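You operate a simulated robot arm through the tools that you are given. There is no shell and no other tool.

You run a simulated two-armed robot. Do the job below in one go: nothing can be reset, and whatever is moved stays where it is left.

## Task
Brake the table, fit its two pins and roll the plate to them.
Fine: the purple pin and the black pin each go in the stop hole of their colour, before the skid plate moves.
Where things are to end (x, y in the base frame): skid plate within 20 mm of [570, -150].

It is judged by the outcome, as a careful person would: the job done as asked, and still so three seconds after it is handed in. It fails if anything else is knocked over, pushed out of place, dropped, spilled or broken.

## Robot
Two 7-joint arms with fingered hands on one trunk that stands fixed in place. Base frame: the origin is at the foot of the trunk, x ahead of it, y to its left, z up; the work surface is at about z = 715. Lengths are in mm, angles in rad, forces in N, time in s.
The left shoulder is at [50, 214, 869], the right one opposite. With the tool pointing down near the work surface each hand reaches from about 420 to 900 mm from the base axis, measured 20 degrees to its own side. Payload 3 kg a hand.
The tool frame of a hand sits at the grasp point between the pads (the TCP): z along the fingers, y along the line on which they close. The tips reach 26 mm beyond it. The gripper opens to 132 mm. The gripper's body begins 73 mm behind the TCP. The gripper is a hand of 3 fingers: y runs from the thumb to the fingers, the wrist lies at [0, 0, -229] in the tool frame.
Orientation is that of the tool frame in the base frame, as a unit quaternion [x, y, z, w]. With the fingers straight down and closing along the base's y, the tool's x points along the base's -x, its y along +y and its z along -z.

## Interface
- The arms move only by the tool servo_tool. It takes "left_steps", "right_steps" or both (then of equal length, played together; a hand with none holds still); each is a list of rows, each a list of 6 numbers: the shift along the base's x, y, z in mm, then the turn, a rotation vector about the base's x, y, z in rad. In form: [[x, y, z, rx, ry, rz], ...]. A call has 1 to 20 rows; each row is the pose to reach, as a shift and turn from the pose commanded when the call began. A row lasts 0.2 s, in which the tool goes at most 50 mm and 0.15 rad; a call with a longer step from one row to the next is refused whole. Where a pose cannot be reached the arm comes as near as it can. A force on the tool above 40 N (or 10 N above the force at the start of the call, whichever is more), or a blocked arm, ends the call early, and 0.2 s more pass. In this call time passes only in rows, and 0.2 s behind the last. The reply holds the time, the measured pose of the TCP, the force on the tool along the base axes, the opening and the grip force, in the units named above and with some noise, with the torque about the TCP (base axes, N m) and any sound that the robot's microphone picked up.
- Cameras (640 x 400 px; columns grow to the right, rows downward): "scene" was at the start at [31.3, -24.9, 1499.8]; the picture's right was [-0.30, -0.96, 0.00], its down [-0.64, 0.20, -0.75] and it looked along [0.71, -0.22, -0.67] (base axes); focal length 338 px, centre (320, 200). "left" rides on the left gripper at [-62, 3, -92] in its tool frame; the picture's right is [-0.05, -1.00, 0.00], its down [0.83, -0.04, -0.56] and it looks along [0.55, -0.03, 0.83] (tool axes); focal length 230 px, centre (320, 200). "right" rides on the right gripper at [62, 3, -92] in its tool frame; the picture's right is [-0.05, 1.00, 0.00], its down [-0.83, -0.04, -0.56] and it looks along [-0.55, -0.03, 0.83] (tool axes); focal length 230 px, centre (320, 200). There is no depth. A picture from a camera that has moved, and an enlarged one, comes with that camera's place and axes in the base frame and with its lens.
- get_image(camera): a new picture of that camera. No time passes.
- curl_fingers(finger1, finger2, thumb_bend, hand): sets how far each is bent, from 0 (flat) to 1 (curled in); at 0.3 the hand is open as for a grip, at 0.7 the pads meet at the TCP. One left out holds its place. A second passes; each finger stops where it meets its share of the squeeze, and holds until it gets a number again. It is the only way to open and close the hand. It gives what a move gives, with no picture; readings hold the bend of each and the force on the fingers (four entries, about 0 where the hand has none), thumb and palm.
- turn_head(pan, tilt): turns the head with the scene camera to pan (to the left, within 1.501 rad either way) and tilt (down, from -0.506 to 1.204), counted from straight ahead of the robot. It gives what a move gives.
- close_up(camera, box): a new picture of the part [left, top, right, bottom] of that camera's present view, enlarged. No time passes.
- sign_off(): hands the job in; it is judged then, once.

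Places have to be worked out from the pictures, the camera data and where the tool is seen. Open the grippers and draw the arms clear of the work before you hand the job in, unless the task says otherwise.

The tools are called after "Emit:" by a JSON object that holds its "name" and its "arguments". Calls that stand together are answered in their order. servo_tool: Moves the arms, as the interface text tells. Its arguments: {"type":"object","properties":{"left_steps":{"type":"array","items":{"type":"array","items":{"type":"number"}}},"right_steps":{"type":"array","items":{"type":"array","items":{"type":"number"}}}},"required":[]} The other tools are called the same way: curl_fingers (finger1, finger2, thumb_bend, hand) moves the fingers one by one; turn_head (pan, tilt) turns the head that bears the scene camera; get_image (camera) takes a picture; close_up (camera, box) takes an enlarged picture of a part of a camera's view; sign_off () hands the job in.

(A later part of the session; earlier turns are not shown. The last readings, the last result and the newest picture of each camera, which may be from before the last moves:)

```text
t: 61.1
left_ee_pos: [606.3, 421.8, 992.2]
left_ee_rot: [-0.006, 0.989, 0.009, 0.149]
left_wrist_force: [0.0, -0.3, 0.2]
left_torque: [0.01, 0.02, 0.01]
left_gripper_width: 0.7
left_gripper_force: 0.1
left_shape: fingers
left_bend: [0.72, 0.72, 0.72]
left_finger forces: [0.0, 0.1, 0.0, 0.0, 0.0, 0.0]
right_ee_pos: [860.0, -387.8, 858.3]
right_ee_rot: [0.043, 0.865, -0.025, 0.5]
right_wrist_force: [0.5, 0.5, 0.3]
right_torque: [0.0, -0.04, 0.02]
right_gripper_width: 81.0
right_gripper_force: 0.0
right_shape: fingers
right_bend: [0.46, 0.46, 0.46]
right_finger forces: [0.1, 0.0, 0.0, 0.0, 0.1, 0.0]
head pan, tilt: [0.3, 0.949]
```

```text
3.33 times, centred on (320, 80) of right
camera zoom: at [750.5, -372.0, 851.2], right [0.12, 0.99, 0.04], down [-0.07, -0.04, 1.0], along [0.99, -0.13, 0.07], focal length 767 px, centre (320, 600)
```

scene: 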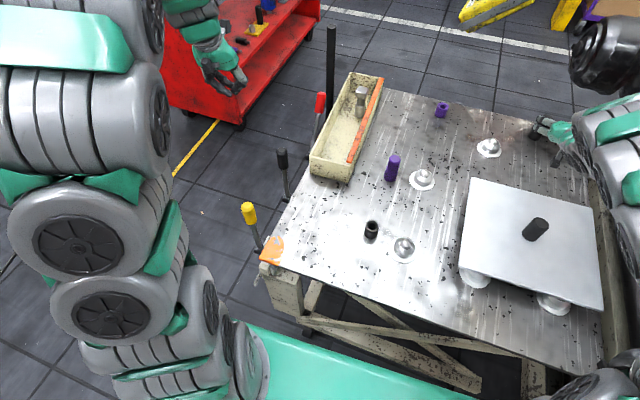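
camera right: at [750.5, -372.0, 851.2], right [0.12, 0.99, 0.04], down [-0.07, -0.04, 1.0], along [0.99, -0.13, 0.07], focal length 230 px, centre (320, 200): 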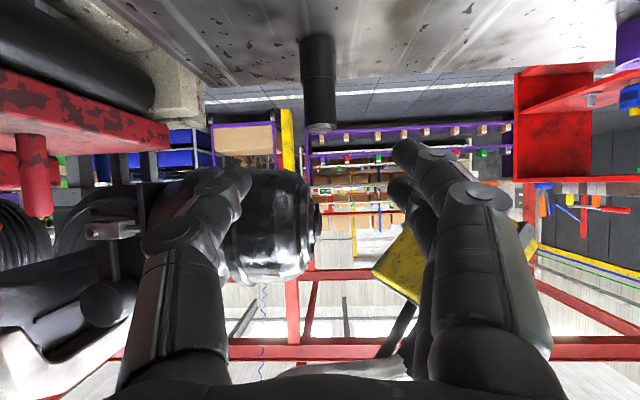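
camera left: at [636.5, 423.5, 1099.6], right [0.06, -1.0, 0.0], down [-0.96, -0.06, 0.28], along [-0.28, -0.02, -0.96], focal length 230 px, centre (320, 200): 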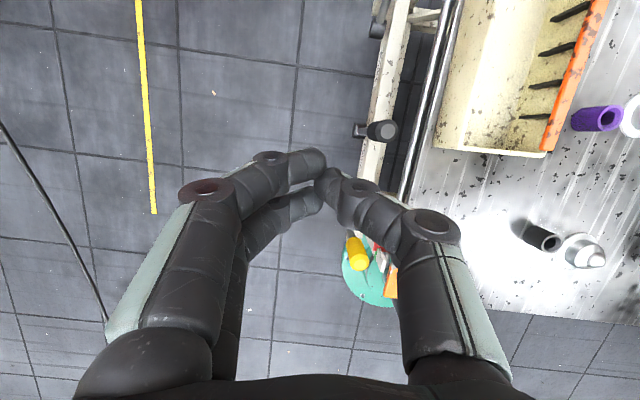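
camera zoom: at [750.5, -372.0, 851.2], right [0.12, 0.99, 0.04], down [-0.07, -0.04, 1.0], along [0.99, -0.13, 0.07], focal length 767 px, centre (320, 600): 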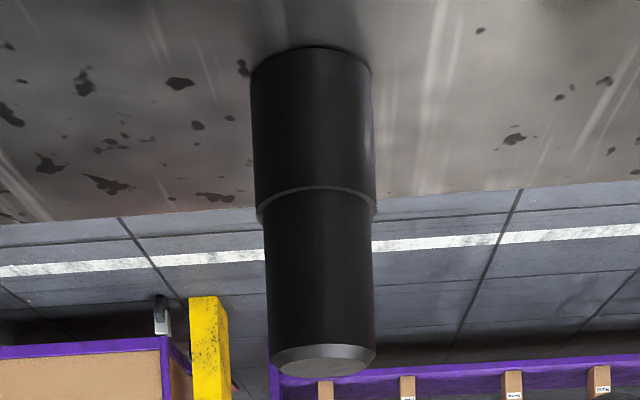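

The black pin's axis is at about (982, -398). I advance to the same kind of pinch pose (pin ≈10 mm beyond the TCP).

Emit:
{"name": "servo_tool", "arguments": {"right_steps": [[12, -1, -20, 0, 0, 0], [37, -3, -36, 0, 0, 0], [62, -5, -50, 0, 0, 0], [87, -7, -63, 0, 0, 0], [111, -9, -76, 0, 0, 0]]}}

Emit:
{"name": "get_image", "arguments": {"camera": "right"}}

```text
t: 62.3
left_ee_pos: [606.1, 421.5, 992.8]
left_ee_rot: [-0.004, 0.989, 0.009, 0.149]
left_wrist_force: [-0.2, -0.3, 0.3]
left_torque: [0.0, 0.05, -0.02]
left_gripper_width: 0.6
left_gripper_force: 0.1
left_shape: fingers
left_bend: [0.72, 0.72, 0.72]
left_finger forces: [0.0, 0.0, 0.0, 0.1, 0.1, 0.0]
right_ee_pos: [971.9, -395.6, 783.8]
right_ee_rot: [0.043, 0.865, -0.026, 0.499]
right_wrist_force: [0.3, -0.2, -0.9]
right_torque: [-0.03, 0.01, 0.0]
right_gripper_width: 81.2
right_gripper_force: 0.0
right_shape: fingers
right_bend: [0.46, 0.46, 0.46]
right_finger forces: [0.0, 0.0, 0.0, 0.0, 0.0, 0.0]
head pan, tilt: [0.3, 0.949]
```

```text
taken
camera right: at [862.1, -379.8, 775.6], right [0.13, 0.99, 0.04], down [-0.07, -0.04, 1.0], along [0.99, -0.13, 0.06], focal length 230 px, centre (320, 200)
```

right: 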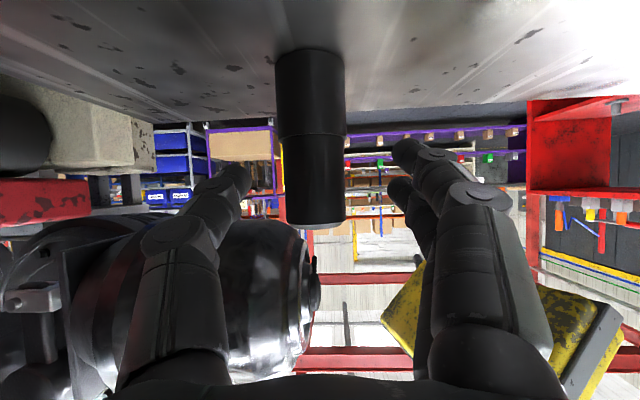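

The pin is 3 mm left of centre in the view; I shift by -3 mm in y and close gently.

Emit:
{"name": "servo_tool", "arguments": {"right_steps": [[0, -3, -1, 0, 0, 0]]}}

Emit:
{"name": "curl_fingers", "arguments": {"hand": "right", "finger1": 0.63, "finger2": 0.63, "thumb_bend": 0.63}}

Emit:
{"name": "get_image", "arguments": {"camera": "right"}}

```text
t: 62.7
left_ee_pos: [604.8, 422.2, 993.6]
left_ee_rot: [-0.006, 0.989, 0.009, 0.15]
left_wrist_force: [-0.2, 0.2, 0.9]
left_torque: [-0.02, 0.0, 0.0]
left_gripper_width: 0.5
left_gripper_force: 0.1
left_shape: fingers
left_bend: [0.72, 0.72, 0.72]
left_finger forces: [0.0, 0.0, 0.0, 0.0, 0.0, 0.0]
right_ee_pos: [971.4, -397.8, 781.8]
right_ee_rot: [0.043, 0.864, -0.026, 0.5]
right_wrist_force: [-1.0, 0.0, 0.0]
right_torque: [-0.01, -0.03, -0.01]
right_gripper_width: 81.1
right_gripper_force: 0.0
right_shape: fingers
right_bend: [0.46, 0.46, 0.46]
right_finger forces: [0.1, 0.1, 0.1, 0.0, 0.1, 0.1]
head pan, tilt: [0.3, 0.949]
```

```text
t: 63.7
left_ee_pos: [605.7, 422.2, 994.3]
left_ee_rot: [-0.006, 0.989, 0.009, 0.149]
left_wrist_force: [0.7, -0.9, -1.0]
left_torque: [0.01, 0.01, 0.0]
left_gripper_width: 0.8
left_gripper_force: 0.0
left_shape: fingers
left_bend: [0.72, 0.72, 0.72]
left_finger forces: [0.0, 0.1, 0.0, 0.0, 0.0, 0.0]
right_ee_pos: [970.3, -398.6, 781.8]
right_ee_rot: [0.043, 0.865, -0.025, 0.5]
right_wrist_force: [-0.6, 0.3, -0.1]
right_torque: [0.02, 0.02, 0.01]
right_gripper_width: 31.5
right_gripper_force: 2.4
right_shape: fingers
right_bend: [0.61, 0.62, 0.62]
right_finger forces: [1.5, 0.4, 0.0, 0.0, 1.8, 0.1]
head pan, tilt: [0.3, 0.949]
```

```text
taken
camera right: at [861.4, -382.7, 775.0], right [0.13, 0.99, 0.04], down [-0.07, -0.04, 1.0], along [0.99, -0.13, 0.07], focal length 230 px, centre (320, 200)
```

right: 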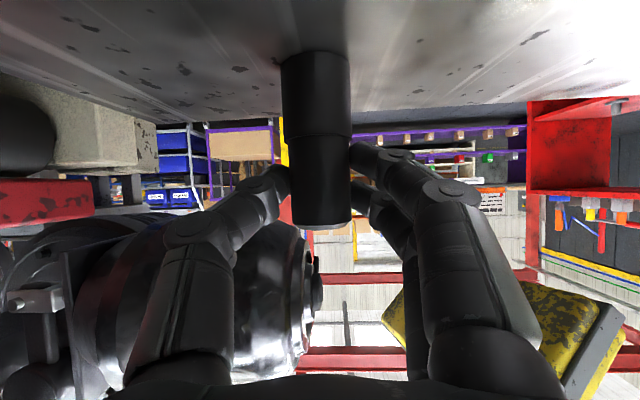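

Contact at 31.5 mm with balanced light forces, just as with the purple pin. Full squeeze, then lift.

Emit:
{"name": "curl_fingers", "arguments": {"hand": "right", "finger1": 0.75, "finger2": 0.75, "thumb_bend": 0.75}}

Emit:
{"name": "servo_tool", "arguments": {"right_steps": [[0, 0, 5, 0, 0, 0], [0, 0, 10, 0, 0, 0], [0, 0, 15, 0, 0, 0]]}}

Emit:
{"name": "close_up", "arguments": {"camera": "right", "box": [200, 0, 440, 240]}}

```text
t: 64.7
left_ee_pos: [605.9, 421.4, 992.8]
left_ee_rot: [-0.006, 0.989, 0.009, 0.15]
left_wrist_force: [0.1, 0.2, 0.2]
left_torque: [0.03, 0.01, -0.01]
left_gripper_width: 0.6
left_gripper_force: 0.0
left_shape: fingers
left_bend: [0.72, 0.72, 0.72]
left_finger forces: [0.0, 0.1, 0.0, 0.0, 0.1, 0.1]
right_ee_pos: [970.1, -397.4, 781.9]
right_ee_rot: [0.043, 0.864, -0.026, 0.5]
right_wrist_force: [-0.2, -0.3, 0.3]
right_torque: [-0.01, -0.04, 0.0]
right_gripper_width: 28.2
right_gripper_force: 16.6
right_shape: fingers
right_bend: [0.63, 0.67, 0.66]
right_finger forces: [9.5, 8.3, 0.0, 0.0, 16.0, 0.0]
head pan, tilt: [0.3, 0.949]
```

```text
t: 65.5
left_ee_pos: [606.3, 422.1, 992.9]
left_ee_rot: [-0.005, 0.989, 0.009, 0.15]
left_wrist_force: [-0.2, 0.2, -0.3]
left_torque: [0.0, 0.01, -0.04]
left_gripper_width: 0.5
left_gripper_force: 0.1
left_shape: fingers
left_bend: [0.72, 0.72, 0.72]
left_finger forces: [0.0, 0.1, 0.0, 0.0, 0.0, 0.0]
right_ee_pos: [970.3, -400.2, 798.1]
right_ee_rot: [0.042, 0.864, -0.025, 0.5]
right_wrist_force: [0.2, -0.2, -1.0]
right_torque: [-0.02, 0.0, 0.02]
right_gripper_width: 28.1
right_gripper_force: 16.2
right_shape: fingers
right_bend: [0.63, 0.67, 0.66]
right_finger forces: [9.4, 7.9, 0.0, 0.0, 15.7, 0.0]
head pan, tilt: [0.3, 0.949]
```

```text
1.67 times, centred on (320, 120) of right
camera zoom: at [860.6, -383.6, 791.0], right [0.13, 0.99, 0.04], down [-0.07, -0.04, 1.0], along [0.99, -0.13, 0.07], focal length 384 px, centre (320, 333)
```

zoom: 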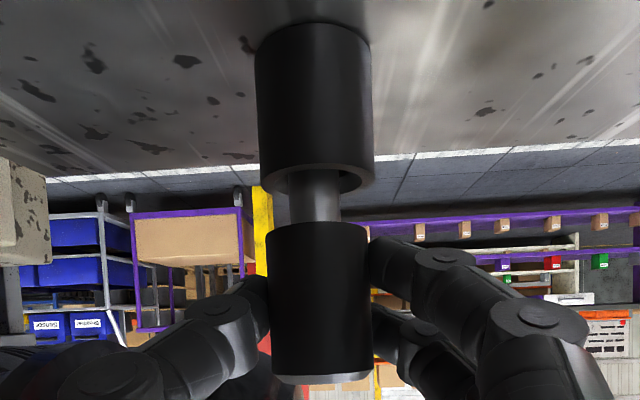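

Black pin comes out cleanly with a steady grip. I lift it high and carry it in an arc to above the black hole, turning the tool to point toward +y.

Emit:
{"name": "servo_tool", "arguments": {"right_steps": [[0, 0, 30, 0, 0, 0], [0, 0, 65, 0, 0, 0], [-10, 5, 105, 0, 0, 0], [-30, 15, 140, 0, 0, 0.05], [-60, 35, 150, 0, 0, 0.12], [-90, 65, 150, 0, 0, 0.22], [-118, 103, 150, 0, 0, 0.34], [-146, 143, 150, 0, 0, 0.46], [-174, 183, 150, 0, 0, 0.58], [-204, 220, 150, 0, 0, 0.7], [-234, 257, 150, 0, 0, 0.82], [-264, 292, 150, 0, 0, 0.94], [-292, 322, 150, 0, 0, 1.06], [-320, 345, 150, 0, 0, 1.18], [-350, 365, 150, 0, 0, 1.3], [-380, 380, 148, 0, 0, 1.42], [-410, 393, 140, 0, 0, 1.52], [-440, 403, 125, 0, 0, 1.6], [-470, 411, 105, 0, 0, 1.63], [-488, 415, 85, 0, 0, 1.63]]}}

Emit:
{"name": "get_image", "arguments": {"camera": "right"}}

Emit:
{"name": "get_image", "arguments": {"camera": "scene"}}

```text
t: 69.7
left_ee_pos: [605.8, 420.8, 993.0]
left_ee_rot: [-0.006, 0.989, 0.009, 0.149]
left_wrist_force: [1.0, 0.1, -0.1]
left_torque: [0.02, 0.0, -0.01]
left_gripper_width: 0.8
left_gripper_force: 0.0
left_shape: fingers
left_bend: [0.72, 0.72, 0.72]
left_finger forces: [0.0, 0.0, 0.1, 0.0, 0.1, 0.0]
right_ee_pos: [484.2, 16.8, 883.1]
right_ee_rot: [-0.6, 0.624, 0.346, 0.362]
right_wrist_force: [-0.5, -0.7, -0.7]
right_torque: [0.0, 0.0, 0.03]
right_gripper_width: 25.7
right_gripper_force: 12.9
right_shape: fingers
right_bend: [0.63, 0.72, 0.68]
right_finger forces: [11.0, 2.6, 0.1, 0.0, 12.1, 0.1]
head pan, tilt: [0.3, 0.949]
```

```text
taken
camera right: at [475.9, -93.5, 875.0], right [-1.0, 0.07, 0.04], down [0.04, -0.07, 1.0], along [0.07, 1.0, 0.07], focal length 230 px, centre (320, 200)
```

right: 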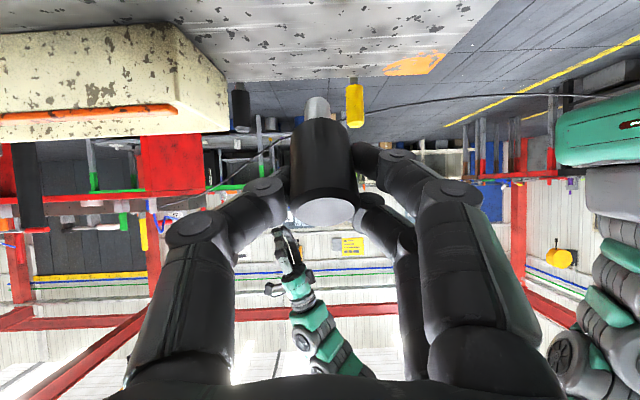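

```text
taken
```

scene: 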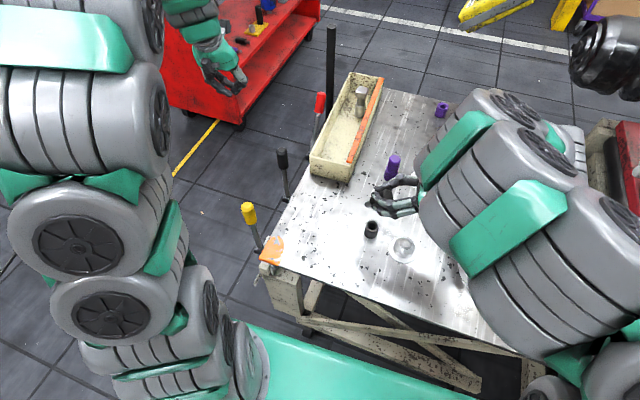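

The pin has turned in the grip during the carry: its end face now shows and the shank is foreshortened. I zoom in to measure its tilt.

Emit:
{"name": "close_up", "arguments": {"camera": "right", "box": [260, 80, 400, 240]}}

Emit:
{"name": "close_up", "arguments": {"camera": "scene", "box": [340, 160, 440, 250]}}

Emit:
{"name": "get_image", "arguments": {"camera": "left"}}

```text
2.50 times, centred on (330, 160) of right
camera zoom: at [475.9, -93.5, 875.0], right [-1.0, 0.07, 0.04], down [0.04, -0.07, 1.0], along [0.07, 1.0, 0.07], focal length 575 px, centre (295, 300)
```

zoom: 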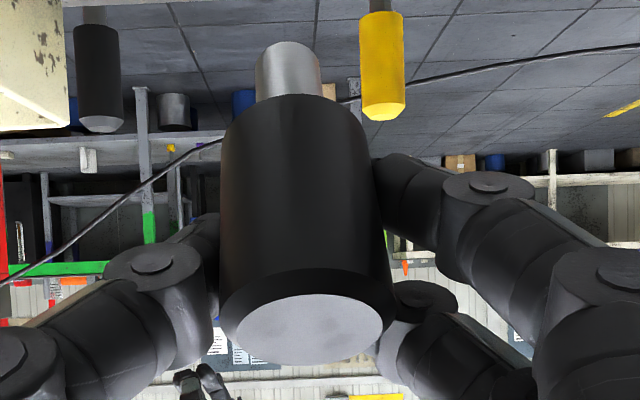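

```text
4.44 times, centred on (390, 205) of scene
camera zoom: at [20.7, 21.4, 1482.4], right [0.3, -0.96, 0.0], down [-0.78, -0.24, -0.58], along [0.56, 0.17, -0.81], focal length 1504 px, centre (9, 178)
```

zoom: 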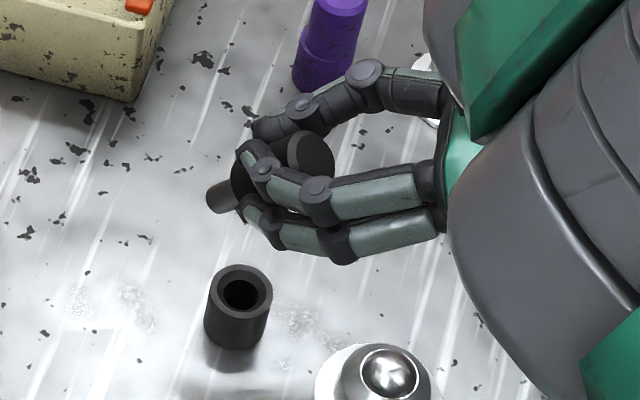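

```text
taken
camera left: at [636.5, 423.4, 1099.6], right [0.06, -1.0, 0.0], down [-0.96, -0.06, 0.28], along [-0.28, -0.02, -0.96], focal length 230 px, centre (320, 200)
```

left: 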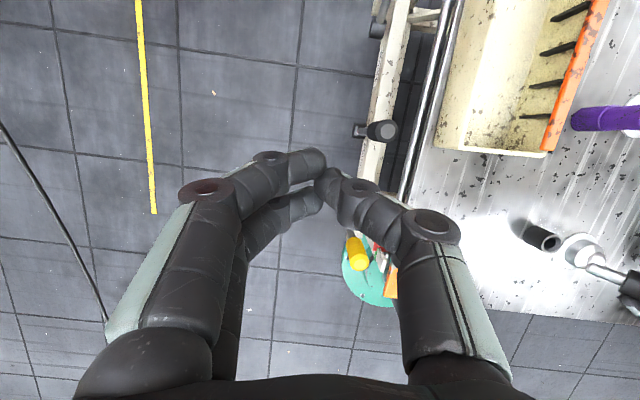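

The pin leans about 0.6 rad about the pinch axis (shank toward +y). I compensate by turning the tool about x by -0.6 rad, slowly, which sets the pin upright and the tool more vertical.

Emit:
{"name": "servo_tool", "arguments": {"right_steps": [[0, 0, 0, -0.06, 0, 0], [0, 0, 0, -0.12, 0, 0], [0, 0, 0, -0.18, 0, 0], [0, 0, 0, -0.24, 0, 0], [0, 0, 0, -0.3, 0, 0], [0, 0, 0, -0.36, 0, 0], [0, 0, 0, -0.42, 0, 0], [0, 0, 0, -0.48, 0, 0], [0, 0, 0, -0.54, 0, 0], [0, 0, 0, -0.6, 0, 0]]}}

Emit:
{"name": "get_image", "arguments": {"camera": "right"}}

Emit:
{"name": "close_up", "arguments": {"camera": "scene", "box": [340, 160, 440, 250]}}

```text
t: 71.9
left_ee_pos: [606.2, 421.4, 992.3]
left_ee_rot: [-0.006, 0.989, 0.01, 0.15]
left_wrist_force: [0.2, 0.0, 0.3]
left_torque: [-0.02, -0.01, -0.01]
left_gripper_width: 0.7
left_gripper_force: 0.0
left_shape: fingers
left_bend: [0.72, 0.72, 0.72]
left_finger forces: [0.1, 0.0, 0.0, 0.0, 0.1, 0.0]
right_ee_pos: [481.9, 17.0, 882.9]
right_ee_rot: [-0.68, 0.699, 0.146, 0.168]
right_wrist_force: [1.4, 0.6, -0.4]
right_torque: [0.0, 0.03, 0.02]
right_gripper_width: 25.4
right_gripper_force: 12.3
right_shape: fingers
right_bend: [0.62, 0.72, 0.68]
right_finger forces: [11.1, 1.8, 0.1, 0.0, 11.9, 0.0]
head pan, tilt: [0.3, 0.949]
```

```text
taken
camera right: at [475.2, -77.6, 939.6], right [-1.0, 0.08, 0.0], down [0.04, 0.51, 0.86], along [0.07, 0.86, -0.51], focal length 230 px, centre (320, 200)
```

right: 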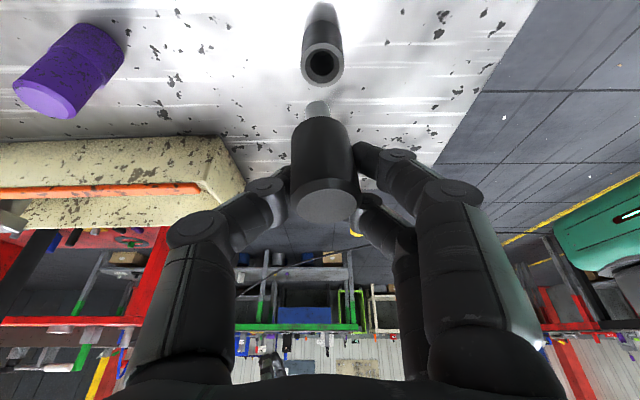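

```text
4.44 times, centred on (390, 205) of scene
camera zoom: at [20.7, 21.4, 1482.4], right [0.3, -0.96, 0.0], down [-0.78, -0.24, -0.58], along [0.56, 0.17, -0.81], focal length 1504 px, centre (9, 178)
```

zoom: 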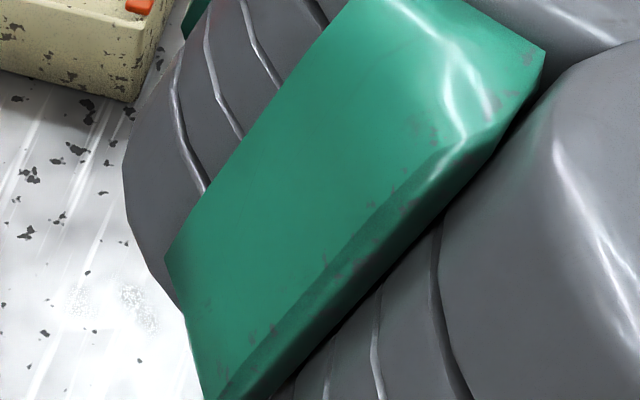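

The camera now looks down at the pin and the black hole together. I zoom to measure the pin's uprightness and offset.

Emit:
{"name": "close_up", "arguments": {"camera": "right", "box": [250, 80, 400, 240]}}

Emit:
{"name": "close_up", "arguments": {"camera": "right", "box": [250, 0, 400, 130]}}

```text
2.50 times, centred on (325, 160) of right
camera zoom: at [475.2, -77.6, 939.6], right [-1.0, 0.08, 0.0], down [0.04, 0.51, 0.86], along [0.07, 0.86, -0.51], focal length 575 px, centre (308, 300)
```

zoom: 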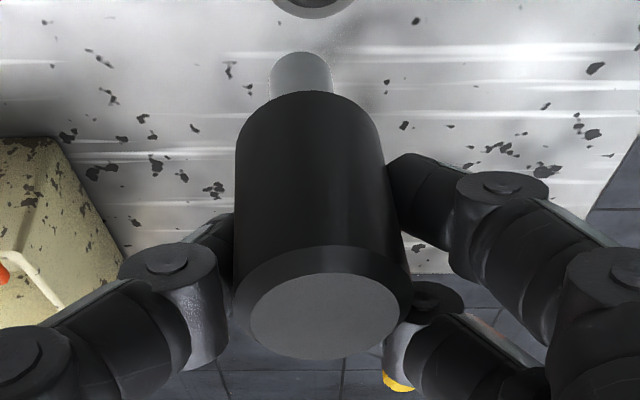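

```text
3.08 times, centred on (325, 65) of right
camera zoom: at [475.2, -77.6, 939.6], right [-1.0, 0.08, 0.0], down [0.04, 0.51, 0.86], along [0.07, 0.86, -0.51], focal length 708 px, centre (305, 615)
```

zoom: 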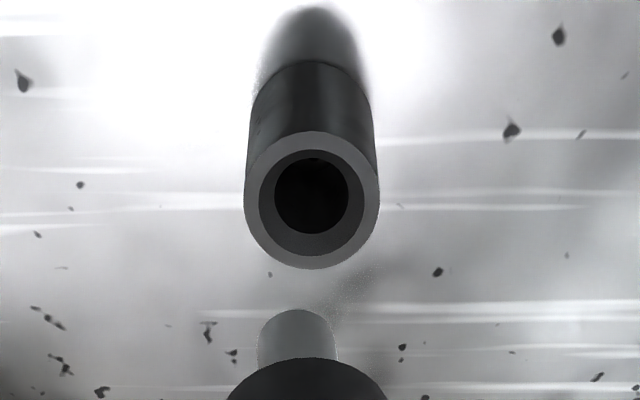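

The pin still leans 0.115 rad toward the camera at its top and about 0.07 rad sideways (shank toward +x). I correct both by turning the tool, slowly.

Emit:
{"name": "servo_tool", "arguments": {"right_steps": [[0, 0, 0, -0.04, 0.022, 0], [0, 0, 0, -0.08, 0.045, 0], [0, 0, 0, -0.115, 0.067, 0]]}}

Emit:
{"name": "close_up", "arguments": {"camera": "right", "box": [250, 80, 400, 240]}}

Emit:
{"name": "close_up", "arguments": {"camera": "right", "box": [230, 0, 410, 140]}}

```text
t: 72.7
left_ee_pos: [605.4, 422.3, 993.4]
left_ee_rot: [-0.005, 0.989, 0.009, 0.15]
left_wrist_force: [0.1, 0.4, 0.8]
left_torque: [0.0, 0.03, 0.03]
left_gripper_width: 0.8
left_gripper_force: 0.0
left_shape: fingers
left_bend: [0.72, 0.72, 0.72]
left_finger forces: [0.1, 0.0, 0.0, 0.0, 0.1, 0.0]
right_ee_pos: [482.9, 15.2, 883.8]
right_ee_rot: [-0.682, 0.712, 0.129, 0.106]
right_wrist_force: [-0.9, 1.2, -0.7]
right_torque: [0.02, -0.03, -0.02]
right_gripper_width: 25.3
right_gripper_force: 11.7
right_shape: fingers
right_bend: [0.62, 0.72, 0.68]
right_finger forces: [11.0, 1.4, 0.1, 0.1, 11.9, 0.0]
head pan, tilt: [0.3, 0.949]
```

```text
2.50 times, centred on (325, 160) of right
camera zoom: at [478.9, -70.9, 950.7], right [-0.99, 0.08, 0.06], down [0.1, 0.6, 0.79], along [0.03, 0.79, -0.61], focal length 575 px, centre (308, 300)
```

zoom: 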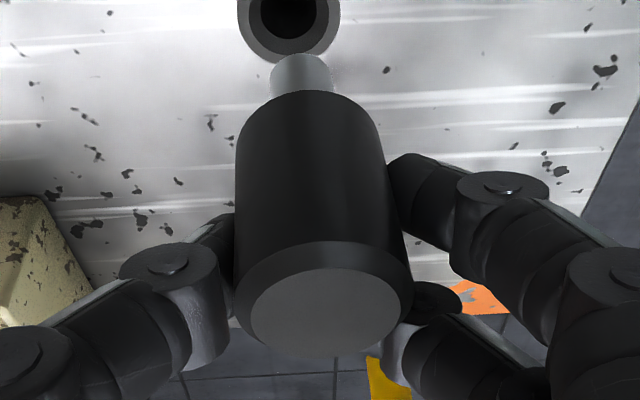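

```text
2.86 times, centred on (320, 70) of right
camera zoom: at [478.9, -70.9, 950.7], right [-0.99, 0.08, 0.06], down [0.1, 0.6, 0.79], along [0.03, 0.79, -0.61], focal length 657 px, centre (320, 571)
```

zoom: 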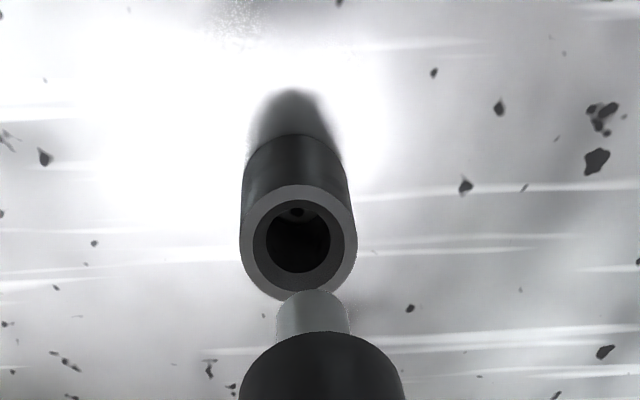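

The pin is now vertical in both directions. Its axis is at about (480, 13) with the tip near z 816, the hole at about (483, 26). I move over the hole and down 42 mm slowly, then re-check.

Emit:
{"name": "servo_tool", "arguments": {"right_steps": [[1, 4, -6, 0, 0, 0], [2, 8, -14, 0, 0, 0], [3, 12, -22, 0, 0, 0], [3.4, 13.3, -30, 0, 0, 0], [3.4, 13.3, -37, 0, 0, 0], [3.4, 13.3, -42, 0, 0, 0]]}}

Emit:
{"name": "close_up", "arguments": {"camera": "right", "box": [250, 60, 400, 240]}}

Emit:
{"name": "close_up", "arguments": {"camera": "right", "box": [270, 60, 370, 140]}}

```text
t: 74.1
left_ee_pos: [606.2, 421.6, 993.1]
left_ee_rot: [-0.006, 0.989, 0.009, 0.149]
left_wrist_force: [-0.5, 0.2, -1.1]
left_torque: [0.05, 0.02, 0.01]
left_gripper_width: 0.8
left_gripper_force: 0.0
left_shape: fingers
left_bend: [0.72, 0.72, 0.72]
left_finger forces: [0.1, 0.0, 0.0, 0.0, 0.1, 0.1]
right_ee_pos: [486.1, 29.4, 841.4]
right_ee_rot: [-0.683, 0.711, 0.129, 0.105]
right_wrist_force: [-0.5, 0.5, -0.9]
right_torque: [0.06, -0.01, 0.02]
right_gripper_width: 25.0
right_gripper_force: 12.0
right_shape: fingers
right_bend: [0.62, 0.72, 0.68]
right_finger forces: [11.0, 1.3, 0.1, 0.0, 11.8, 0.0]
head pan, tilt: [0.3, 0.949]
```

```text
2.22 times, centred on (325, 150) of right
camera zoom: at [482.7, -57.4, 908.2], right [-0.99, 0.08, 0.06], down [0.09, 0.6, 0.79], along [0.03, 0.79, -0.61], focal length 511 px, centre (309, 311)
```

zoom: 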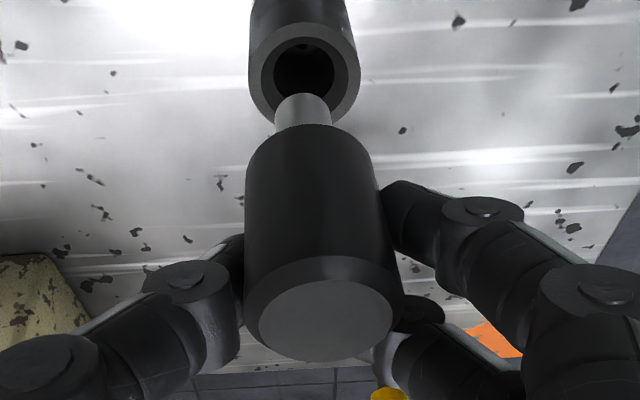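

```text
5.00 times, centred on (320, 100) of right
camera zoom: at [482.7, -57.4, 908.2], right [-0.99, 0.08, 0.06], down [0.09, 0.6, 0.79], along [0.03, 0.79, -0.61], focal length 1150 px, centre (320, 700)
```

zoom: 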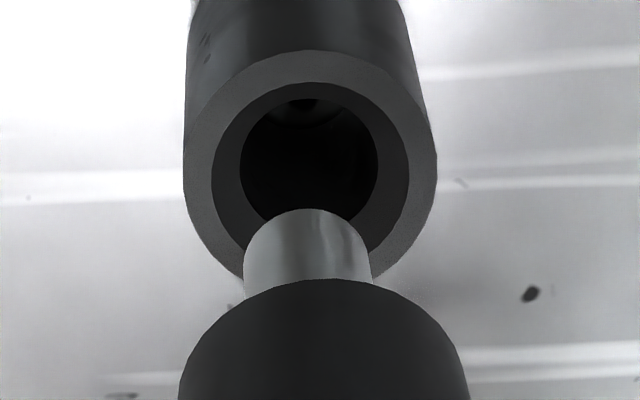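

Aligned to within about 1.5 mm. I nudge -1.5 mm in x and lower gently to enter the hole.

Emit:
{"name": "servo_tool", "arguments": {"right_steps": [[-1.5, 0.5, -5, 0, 0, 0], [-1.5, 0.5, -11, 0, 0, 0], [-1.5, 0.5, -17, 0, 0, 0], [-1.5, 0.5, -22, 0, 0, 0], [-1.5, 0.5, -26, 0, 0, 0]]}}

Emit:
{"name": "close_up", "arguments": {"camera": "right", "box": [250, 60, 400, 240]}}

Emit:
{"name": "close_up", "arguments": {"camera": "right", "box": [270, 60, 370, 140]}}

```text
t: 75.3
left_ee_pos: [604.6, 422.2, 992.2]
left_ee_rot: [-0.005, 0.989, 0.009, 0.149]
left_wrist_force: [0.4, 0.0, -0.3]
left_torque: [0.01, 0.0, -0.01]
left_gripper_width: 0.7
left_gripper_force: 0.1
left_shape: fingers
left_bend: [0.72, 0.72, 0.72]
left_finger forces: [0.1, 0.0, 0.0, 0.0, 0.0, 0.0]
right_ee_pos: [485.2, 31.5, 816.0]
right_ee_rot: [-0.683, 0.711, 0.129, 0.106]
right_wrist_force: [-0.4, -0.1, -1.4]
right_torque: [-0.01, 0.01, -0.03]
right_gripper_width: 25.1
right_gripper_force: 12.3
right_shape: fingers
right_bend: [0.62, 0.72, 0.68]
right_finger forces: [10.9, 1.2, 0.1, 0.0, 11.8, 0.0]
head pan, tilt: [0.3, 0.949]
```

```text
2.22 times, centred on (325, 150) of right
camera zoom: at [481.5, -56.6, 882.7], right [-0.99, 0.08, 0.06], down [0.09, 0.6, 0.79], along [0.03, 0.79, -0.61], focal length 511 px, centre (309, 311)
```

zoom: 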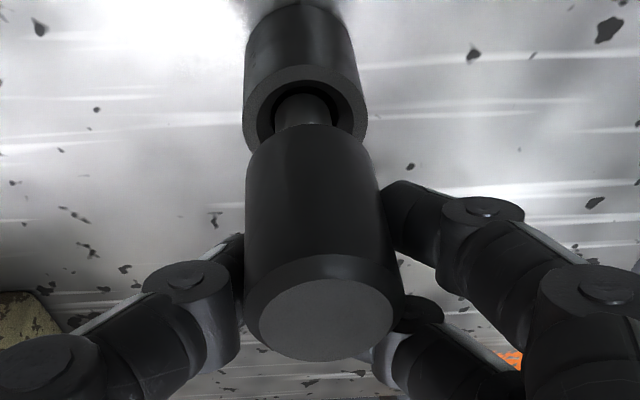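

```text
5.00 times, centred on (320, 100) of right
camera zoom: at [481.5, -56.6, 882.7], right [-0.99, 0.08, 0.06], down [0.09, 0.6, 0.79], along [0.03, 0.79, -0.61], focal length 1150 px, centre (320, 700)
```

zoom: 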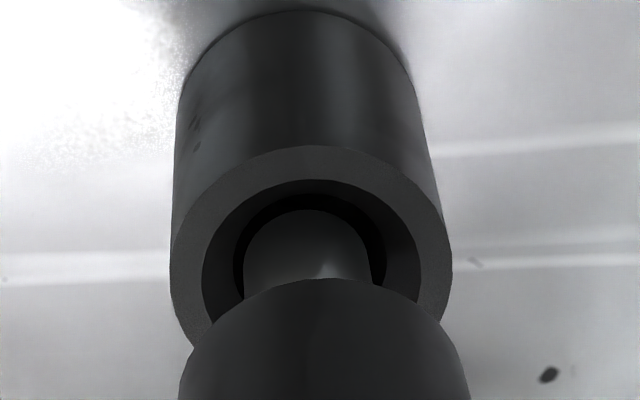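

The shank tip is inside the hole mouth with dark gap all around. I go on down.

Emit:
{"name": "servo_tool", "arguments": {"right_steps": [[-0.3, 0, -5, 0, 0, 0], [-0.3, 0, -10, 0, 0, 0], [-0.3, 0, -14, 0, 0, 0]]}}

Emit:
{"name": "close_up", "arguments": {"camera": "right", "box": [250, 60, 400, 240]}}

```text
t: 76.1
left_ee_pos: [605.8, 422.6, 993.6]
left_ee_rot: [-0.005, 0.989, 0.009, 0.15]
left_wrist_force: [0.1, 0.1, 1.0]
left_torque: [0.01, -0.04, -0.03]
left_gripper_width: 0.7
left_gripper_force: 0.0
left_shape: fingers
left_bend: [0.72, 0.72, 0.72]
left_finger forces: [0.0, 0.0, 0.1, 0.0, 0.0, 0.0]
right_ee_pos: [485.2, 31.9, 802.4]
right_ee_rot: [-0.683, 0.711, 0.129, 0.105]
right_wrist_force: [-0.2, 0.3, -1.2]
right_torque: [0.02, -0.02, 0.04]
right_gripper_width: 25.1
right_gripper_force: 12.0
right_shape: fingers
right_bend: [0.62, 0.72, 0.68]
right_finger forces: [10.9, 1.2, 0.0, 0.0, 11.8, 0.1]
head pan, tilt: [0.3, 0.949]
```

```text
2.22 times, centred on (325, 150) of right
camera zoom: at [480.8, -56.2, 869.1], right [-0.99, 0.08, 0.06], down [0.09, 0.6, 0.79], along [0.03, 0.79, -0.61], focal length 511 px, centre (309, 311)
```

zoom: 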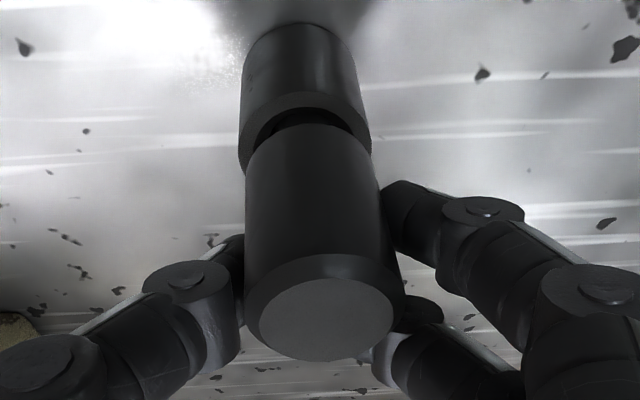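

No resistance; about 9 mm remain until the grip seats on the bushing. I lower the rest carefully.

Emit:
{"name": "servo_tool", "arguments": {"right_steps": [[0, 0, -4, 0, 0, 0], [0, 0, -7, 0, 0, 0], [0, 0, -9, 0, 0, 0], [0, 0, -10.5, 0, 0, 0]]}}

Emit:
{"name": "close_up", "arguments": {"camera": "right", "box": [250, 60, 400, 240]}}

```text
t: 77.1
left_ee_pos: [605.4, 421.8, 993.4]
left_ee_rot: [-0.006, 0.989, 0.009, 0.149]
left_wrist_force: [-1.0, 0.1, 0.2]
left_torque: [0.01, -0.01, -0.04]
left_gripper_width: 0.8
left_gripper_force: 0.0
left_shape: fingers
left_bend: [0.72, 0.72, 0.72]
left_finger forces: [0.0, 0.0, 0.0, 0.1, 0.0, 0.0]
right_ee_pos: [484.5, 29.3, 789.8]
right_ee_rot: [-0.683, 0.711, 0.129, 0.105]
right_wrist_force: [-1.0, -0.1, -1.2]
right_torque: [0.02, 0.0, -0.03]
right_gripper_width: 25.1
right_gripper_force: 11.3
right_shape: fingers
right_bend: [0.62, 0.72, 0.68]
right_finger forces: [10.9, 1.0, 0.0, 0.0, 11.8, 0.1]
head pan, tilt: [0.3, 0.949]
```

```text
2.22 times, centred on (325, 150) of right
camera zoom: at [480.6, -56.7, 858.2], right [-0.99, 0.08, 0.06], down [0.1, 0.6, 0.79], along [0.03, 0.79, -0.61], focal length 511 px, centre (309, 311)
```

zoom: 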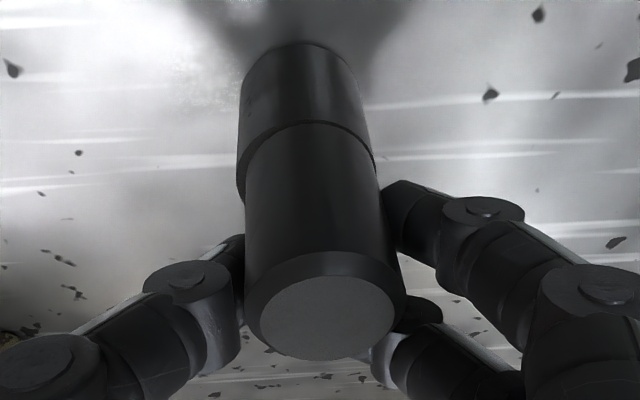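

Almost seated, still no reaction. I lower another 3 mm in small steps.

Emit:
{"name": "servo_tool", "arguments": {"right_steps": [[0, 0, -1.5, 0, 0, 0], [0, 0, -3, 0, 0, 0]]}}

Emit:
{"name": "close_up", "arguments": {"camera": "right", "box": [250, 60, 400, 240]}}

```text
t: 77.7
left_ee_pos: [606.1, 422.1, 993.0]
left_ee_rot: [-0.005, 0.989, 0.01, 0.15]
left_wrist_force: [0.1, -0.4, -0.1]
left_torque: [0.0, 0.01, -0.05]
left_gripper_width: 0.7
left_gripper_force: 0.0
left_shape: fingers
left_bend: [0.72, 0.72, 0.72]
left_finger forces: [0.0, 0.0, 0.1, 0.0, 0.1, 0.1]
right_ee_pos: [485.2, 31.0, 787.5]
right_ee_rot: [-0.683, 0.711, 0.129, 0.106]
right_wrist_force: [0.4, 3.1, 4.4]
right_torque: [0.06, 0.02, 0.01]
right_gripper_width: 25.2
right_gripper_force: 13.4
right_shape: fingers
right_bend: [0.62, 0.72, 0.68]
right_finger forces: [11.4, 2.0, 0.0, 0.0, 13.0, 0.0]
head pan, tilt: [0.3, 0.949]
```

```text
2.22 times, centred on (325, 150) of right
camera zoom: at [481.0, -56.5, 854.7], right [-0.99, 0.08, 0.06], down [0.09, 0.6, 0.79], along [0.03, 0.8, -0.61], focal length 511 px, centre (309, 311)
```

zoom: 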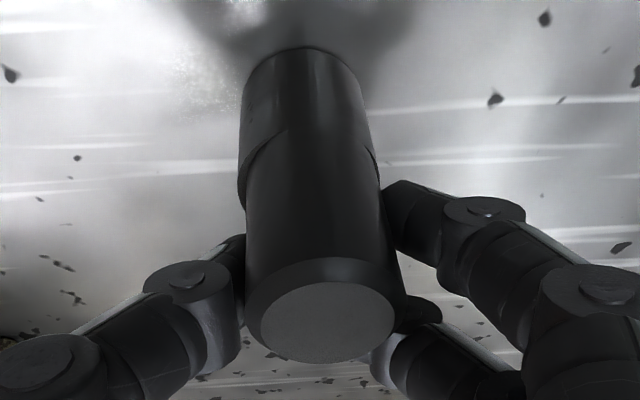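

Seated (about 5.6 N reaction). I open the hand and check the pin stands.

Emit:
{"name": "curl_fingers", "arguments": {"hand": "right", "finger1": 0.46, "finger2": 0.46, "thumb_bend": 0.46}}

Emit:
{"name": "get_image", "arguments": {"camera": "right"}}

```text
t: 78.7
left_ee_pos: [607.2, 422.0, 993.0]
left_ee_rot: [-0.006, 0.989, 0.01, 0.15]
left_wrist_force: [0.3, -0.3, -0.9]
left_torque: [0.02, 0.03, -0.01]
left_gripper_width: 0.9
left_gripper_force: 0.0
left_shape: fingers
left_bend: [0.72, 0.72, 0.72]
left_finger forces: [0.1, 0.0, 0.1, 0.0, 0.0, 0.0]
right_ee_pos: [485.0, 29.5, 787.0]
right_ee_rot: [-0.683, 0.711, 0.129, 0.105]
right_wrist_force: [0.3, 0.8, -0.3]
right_torque: [-0.02, -0.01, 0.03]
right_gripper_width: 80.7
right_gripper_force: 0.0
right_shape: fingers
right_bend: [0.46, 0.46, 0.46]
right_finger forces: [0.0, 0.0, 0.0, 0.0, 0.0, 0.0]
head pan, tilt: [0.3, 0.949]
```

```text
taken
camera right: at [480.9, -57.0, 854.6], right [-0.99, 0.08, 0.06], down [0.09, 0.6, 0.79], along [0.03, 0.79, -0.61], focal length 230 px, centre (320, 200)
```

right: 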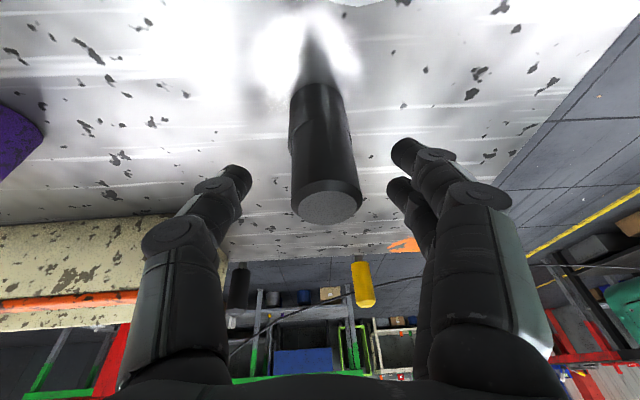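

The black pin stands in its black hole. I withdraw the hand upward along its axis, setting it upright on the way.

Emit:
{"name": "servo_tool", "arguments": {"right_steps": [[0, -8, 25, 0, 0, 0], [0, -17, 50, 0, 0, 0], [0, -27, 80, 0, 0, 0], [0, -40, 115, -0.08, -0.006, 0], [0, -55, 145, -0.17, -0.013, 0], [0, -75, 165, -0.25, -0.02, 0], [0, -95, 175, -0.335, -0.0265, 0]]}}

Emit:
{"name": "get_image", "arguments": {"camera": "scene"}}

Emit:
{"name": "close_up", "arguments": {"camera": "scene", "box": [340, 140, 440, 250]}}

```text
t: 80.3
left_ee_pos: [605.3, 421.6, 993.1]
left_ee_rot: [-0.006, 0.989, 0.009, 0.149]
left_wrist_force: [0.4, -0.5, -0.4]
left_torque: [0.03, -0.03, 0.03]
left_gripper_width: 0.7
left_gripper_force: 0.0
left_shape: fingers
left_bend: [0.72, 0.72, 0.72]
left_finger forces: [0.0, 0.0, 0.0, 0.1, 0.0, 0.0]
right_ee_pos: [483.7, -64.7, 964.0]
right_ee_rot: [-0.693, 0.721, 0.0, -0.002]
right_wrist_force: [0.1, 0.5, 0.2]
right_torque: [-0.02, 0.02, -0.02]
right_gripper_width: 81.0
right_gripper_force: 0.0
right_shape: fingers
right_bend: [0.46, 0.46, 0.46]
right_finger forces: [0.0, 0.0, 0.0, 0.1, 0.1, 0.0]
head pan, tilt: [0.3, 0.949]
```

```text
taken
```

scene: 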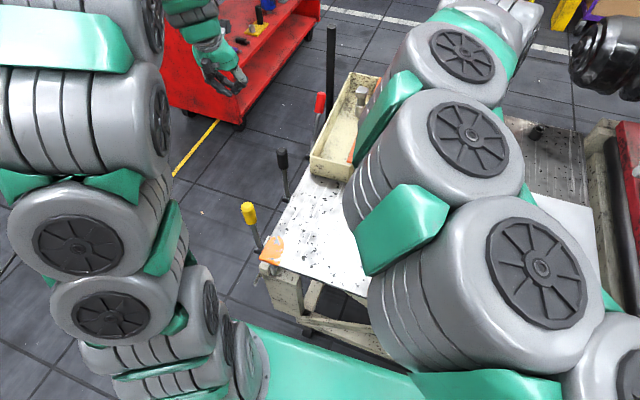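

```text
3.64 times, centred on (390, 195) of scene
camera zoom: at [20.7, 21.4, 1482.4], right [0.3, -0.96, 0.0], down [-0.78, -0.24, -0.58], along [0.56, 0.17, -0.81], focal length 1230 px, centre (66, 218)
```

zoom: 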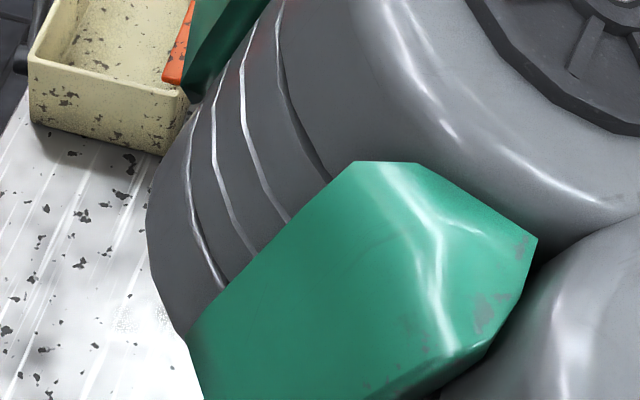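

Hand is upright above. I turn it back to yaw ≈ 0 and move over the plate to look at its knob and edges.

Emit:
{"name": "servo_tool", "arguments": {"right_steps": [[0, -20, 2, 0, 0, -0.14], [0, -42, 4, 0, 0, -0.285], [0, -65, 5, 0, 0, -0.43], [0, -88, 5, 0, 0, -0.575], [0, -112, 5, 0, 0, -0.72], [0, -136, 5, 0, 0, -0.865], [0, -160, 5, 0, 0, -1.01], [0, -184, 5, 0, 0, -1.155], [0, -208, 5, 0, 0, -1.3], [0, -232, 5, 0, 0, -1.445], [0, -255, 5, 0, 0, -1.59]]}}

Emit:
{"name": "get_image", "arguments": {"camera": "right"}}

Emit:
{"name": "get_image", "arguments": {"camera": "scene"}}

```text
t: 82.7
left_ee_pos: [605.2, 422.8, 993.1]
left_ee_rot: [-0.005, 0.989, 0.009, 0.149]
left_wrist_force: [0.5, -0.4, 0.0]
left_torque: [0.02, -0.03, -0.01]
left_gripper_width: 0.8
left_gripper_force: 0.0
left_shape: fingers
left_bend: [0.72, 0.72, 0.72]
left_finger forces: [0.0, 0.0, 0.0, 0.0, 0.0, 0.0]
right_ee_pos: [484.2, -320.4, 966.3]
right_ee_rot: [0.031, 1.0, 0.0, 0.0]
right_wrist_force: [-0.1, 0.4, -0.6]
right_torque: [0.04, 0.0, 0.03]
right_gripper_width: 81.0
right_gripper_force: 0.1
right_shape: fingers
right_bend: [0.46, 0.46, 0.46]
right_finger forces: [0.0, 0.0, 0.1, 0.1, 0.0, 0.1]
head pan, tilt: [0.3, 0.949]
```

```text
taken
camera right: at [422.9, -313.2, 1059.1], right [0.11, 0.99, 0.0], down [0.83, -0.09, 0.55], along [0.55, -0.06, -0.83], focal length 230 px, centre (320, 200)
```

right: 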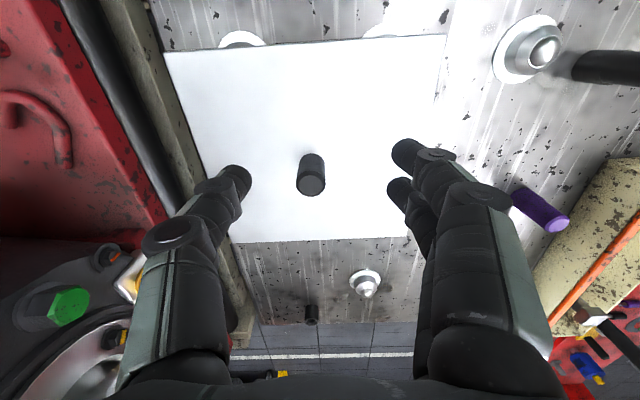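

```text
taken
```

scene: 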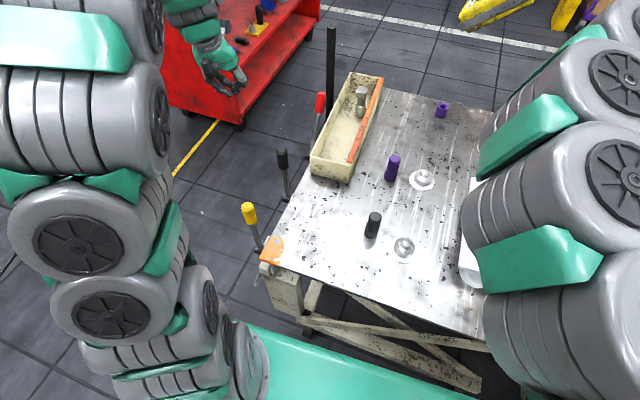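

Both pins stand upright in their holes. I zoom to locate the plate's corners and knob.

Emit:
{"name": "close_up", "arguments": {"camera": "right", "box": [270, 130, 350, 210]}}

Emit:
{"name": "close_up", "arguments": {"camera": "right", "box": [140, 20, 470, 260]}}

Emit:
{"name": "close_up", "arguments": {"camera": "right", "box": [480, 0, 640, 240]}}

```text
5.00 times, centred on (310, 170) of right
camera zoom: at [422.9, -313.2, 1059.1], right [0.11, 0.99, 0.0], down [0.83, -0.09, 0.55], along [0.55, -0.06, -0.83], focal length 1150 px, centre (370, 350)
```

zoom: 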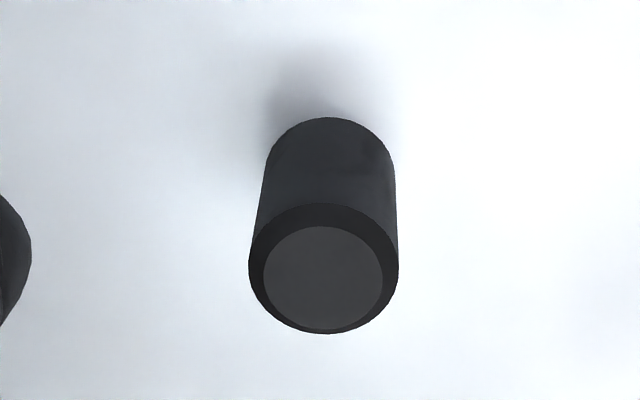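

```text
1.67 times, centred on (305, 140) of right
camera zoom: at [422.9, -313.2, 1059.1], right [0.11, 0.99, 0.0], down [0.83, -0.09, 0.55], along [0.55, -0.06, -0.83], focal length 384 px, centre (345, 300)
```

zoom: 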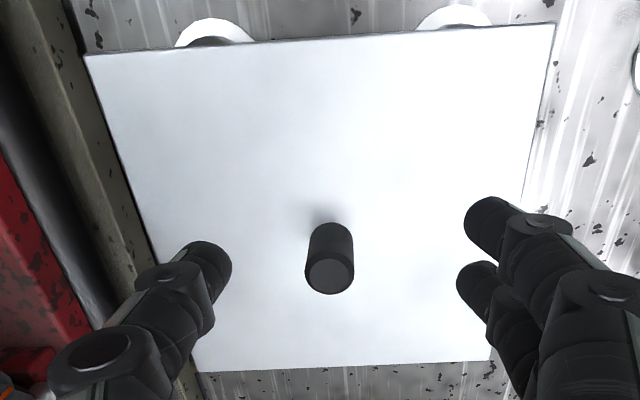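

```text
1.67 times, centred on (560, 120) of right
camera zoom: at [422.9, -313.2, 1059.1], right [0.11, 0.99, 0.0], down [0.83, -0.09, 0.55], along [0.55, -0.06, -0.83], focal length 384 px, centre (-80, 333)
```

zoom: 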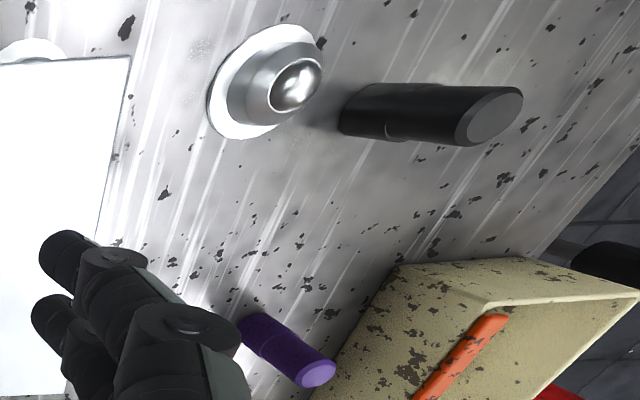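

The plate is about 280 × 300 mm, top at z≈768, centre/knob at about (556, -341), knob Ø36, top z≈818. At contact with both pins its centre should come to about (570, -146). I move the open hand over the knob, stopping above it.

Emit:
{"name": "servo_tool", "arguments": {"right_steps": [[20, -6, -20, 0, 0, 0], [40, -12, -50, 0, 0, 0], [60, -18, -80, 0, 0, 0], [72, -20.6, -108, 0, 0, 0]]}}

Emit:
{"name": "get_image", "arguments": {"camera": "right"}}

```text
t: 83.7
left_ee_pos: [606.1, 422.6, 993.8]
left_ee_rot: [-0.005, 0.989, 0.009, 0.149]
left_wrist_force: [0.2, 0.6, -0.5]
left_torque: [-0.01, 0.01, 0.01]
left_gripper_width: 0.9
left_gripper_force: 0.0
left_shape: fingers
left_bend: [0.72, 0.72, 0.72]
left_finger forces: [0.0, 0.0, 0.1, 0.1, 0.0, 0.1]
right_ee_pos: [556.0, -340.8, 857.2]
right_ee_rot: [0.03, 1.0, 0.0, -0.002]
right_wrist_force: [0.0, -0.4, 1.0]
right_torque: [-0.01, 0.01, 0.04]
right_gripper_width: 80.7
right_gripper_force: 0.1
right_shape: fingers
right_bend: [0.46, 0.46, 0.46]
right_finger forces: [0.0, 0.0, 0.0, 0.0, 0.0, 0.1]
head pan, tilt: [0.3, 0.949]
```

```text
taken
camera right: at [495.8, -332.4, 950.0], right [0.11, 0.99, 0.0], down [0.83, -0.09, 0.55], along [0.55, -0.06, -0.83], focal length 230 px, centre (320, 200)
```

right: 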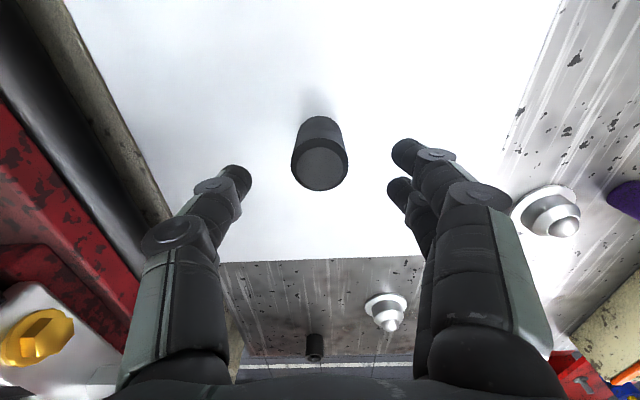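

The knob is directly under the TCP (556.6, -339.6). I lower the hand around it to z≈808.

Emit:
{"name": "servo_tool", "arguments": {"right_steps": [[0, 1, -15, 0, 0, 0], [0, 1, -30, 0, 0, 0], [0, 1, -42, 0, 0, 0], [0, 1, -49, 0, 0, 0]]}}

Emit:
{"name": "get_image", "arguments": {"camera": "right"}}

```text
t: 84.7
left_ee_pos: [605.9, 421.6, 994.4]
left_ee_rot: [-0.005, 0.989, 0.01, 0.15]
left_wrist_force: [0.4, -1.3, -0.2]
left_torque: [-0.02, -0.02, -0.03]
left_gripper_width: 0.8
left_gripper_force: 0.1
left_shape: fingers
left_bend: [0.72, 0.72, 0.72]
left_finger forces: [0.0, 0.1, 0.0, 0.0, 0.0, 0.0]
right_ee_pos: [556.4, -339.5, 810.2]
right_ee_rot: [0.03, 1.0, 0.0, -0.001]
right_wrist_force: [-0.4, -0.6, 0.5]
right_torque: [-0.04, 0.0, -0.01]
right_gripper_width: 80.9
right_gripper_force: 0.1
right_shape: fingers
right_bend: [0.46, 0.46, 0.46]
right_finger forces: [0.1, 0.0, 0.1, 0.0, 0.1, 0.0]
head pan, tilt: [0.3, 0.949]
```

```text
taken
camera right: at [495.6, -331.5, 903.0], right [0.11, 0.99, 0.0], down [0.83, -0.09, 0.55], along [0.55, -0.06, -0.83], focal length 230 px, centre (320, 200)
```

right: 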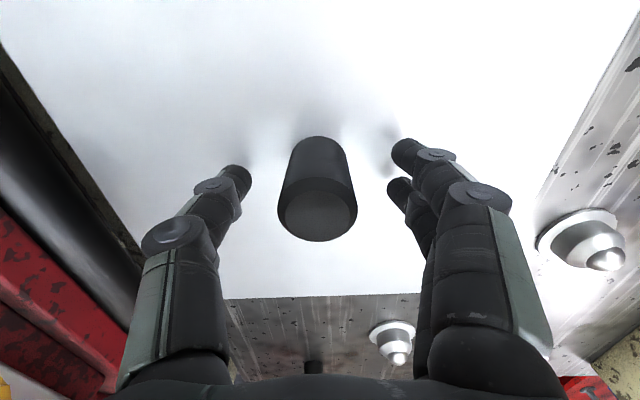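

Fingers straddle the knob. I close moderately on it.

Emit:
{"name": "curl_fingers", "arguments": {"hand": "right", "finger1": 0.62, "finger2": 0.62, "thumb_bend": 0.62}}

Emit:
{"name": "get_image", "arguments": {"camera": "right"}}

```text
t: 85.7
left_ee_pos: [605.5, 422.1, 993.2]
left_ee_rot: [-0.006, 0.989, 0.01, 0.149]
left_wrist_force: [0.6, 0.2, -0.2]
left_torque: [0.02, -0.02, 0.02]
left_gripper_width: 0.6
left_gripper_force: 0.0
left_shape: fingers
left_bend: [0.72, 0.72, 0.72]
left_finger forces: [0.0, 0.0, 0.1, 0.0, 0.0, 0.0]
right_ee_pos: [555.3, -338.7, 810.6]
right_ee_rot: [0.029, 1.0, -0.001, -0.001]
right_wrist_force: [-0.1, -0.1, -0.2]
right_torque: [0.04, -0.04, -0.01]
right_gripper_width: 34.0
right_gripper_force: 2.0
right_shape: fingers
right_bend: [0.61, 0.61, 0.61]
right_finger forces: [1.2, 1.3, 0.0, 0.0, 2.0, 0.0]
head pan, tilt: [0.3, 0.949]
```

```text
taken
camera right: at [495.5, -331.7, 903.0], right [0.11, 0.99, 0.0], down [0.83, -0.09, 0.55], along [0.55, -0.06, -0.83], focal length 230 px, centre (320, 200)
```

right: 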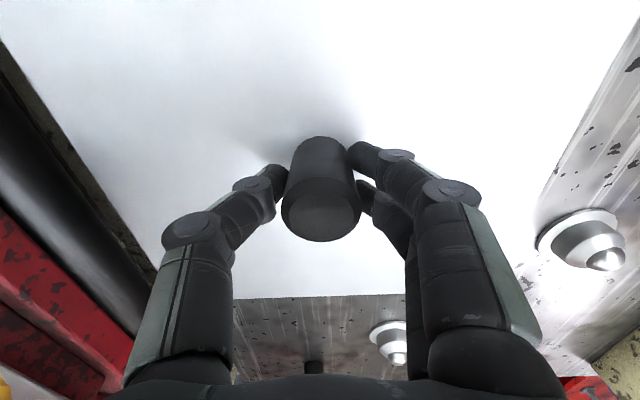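

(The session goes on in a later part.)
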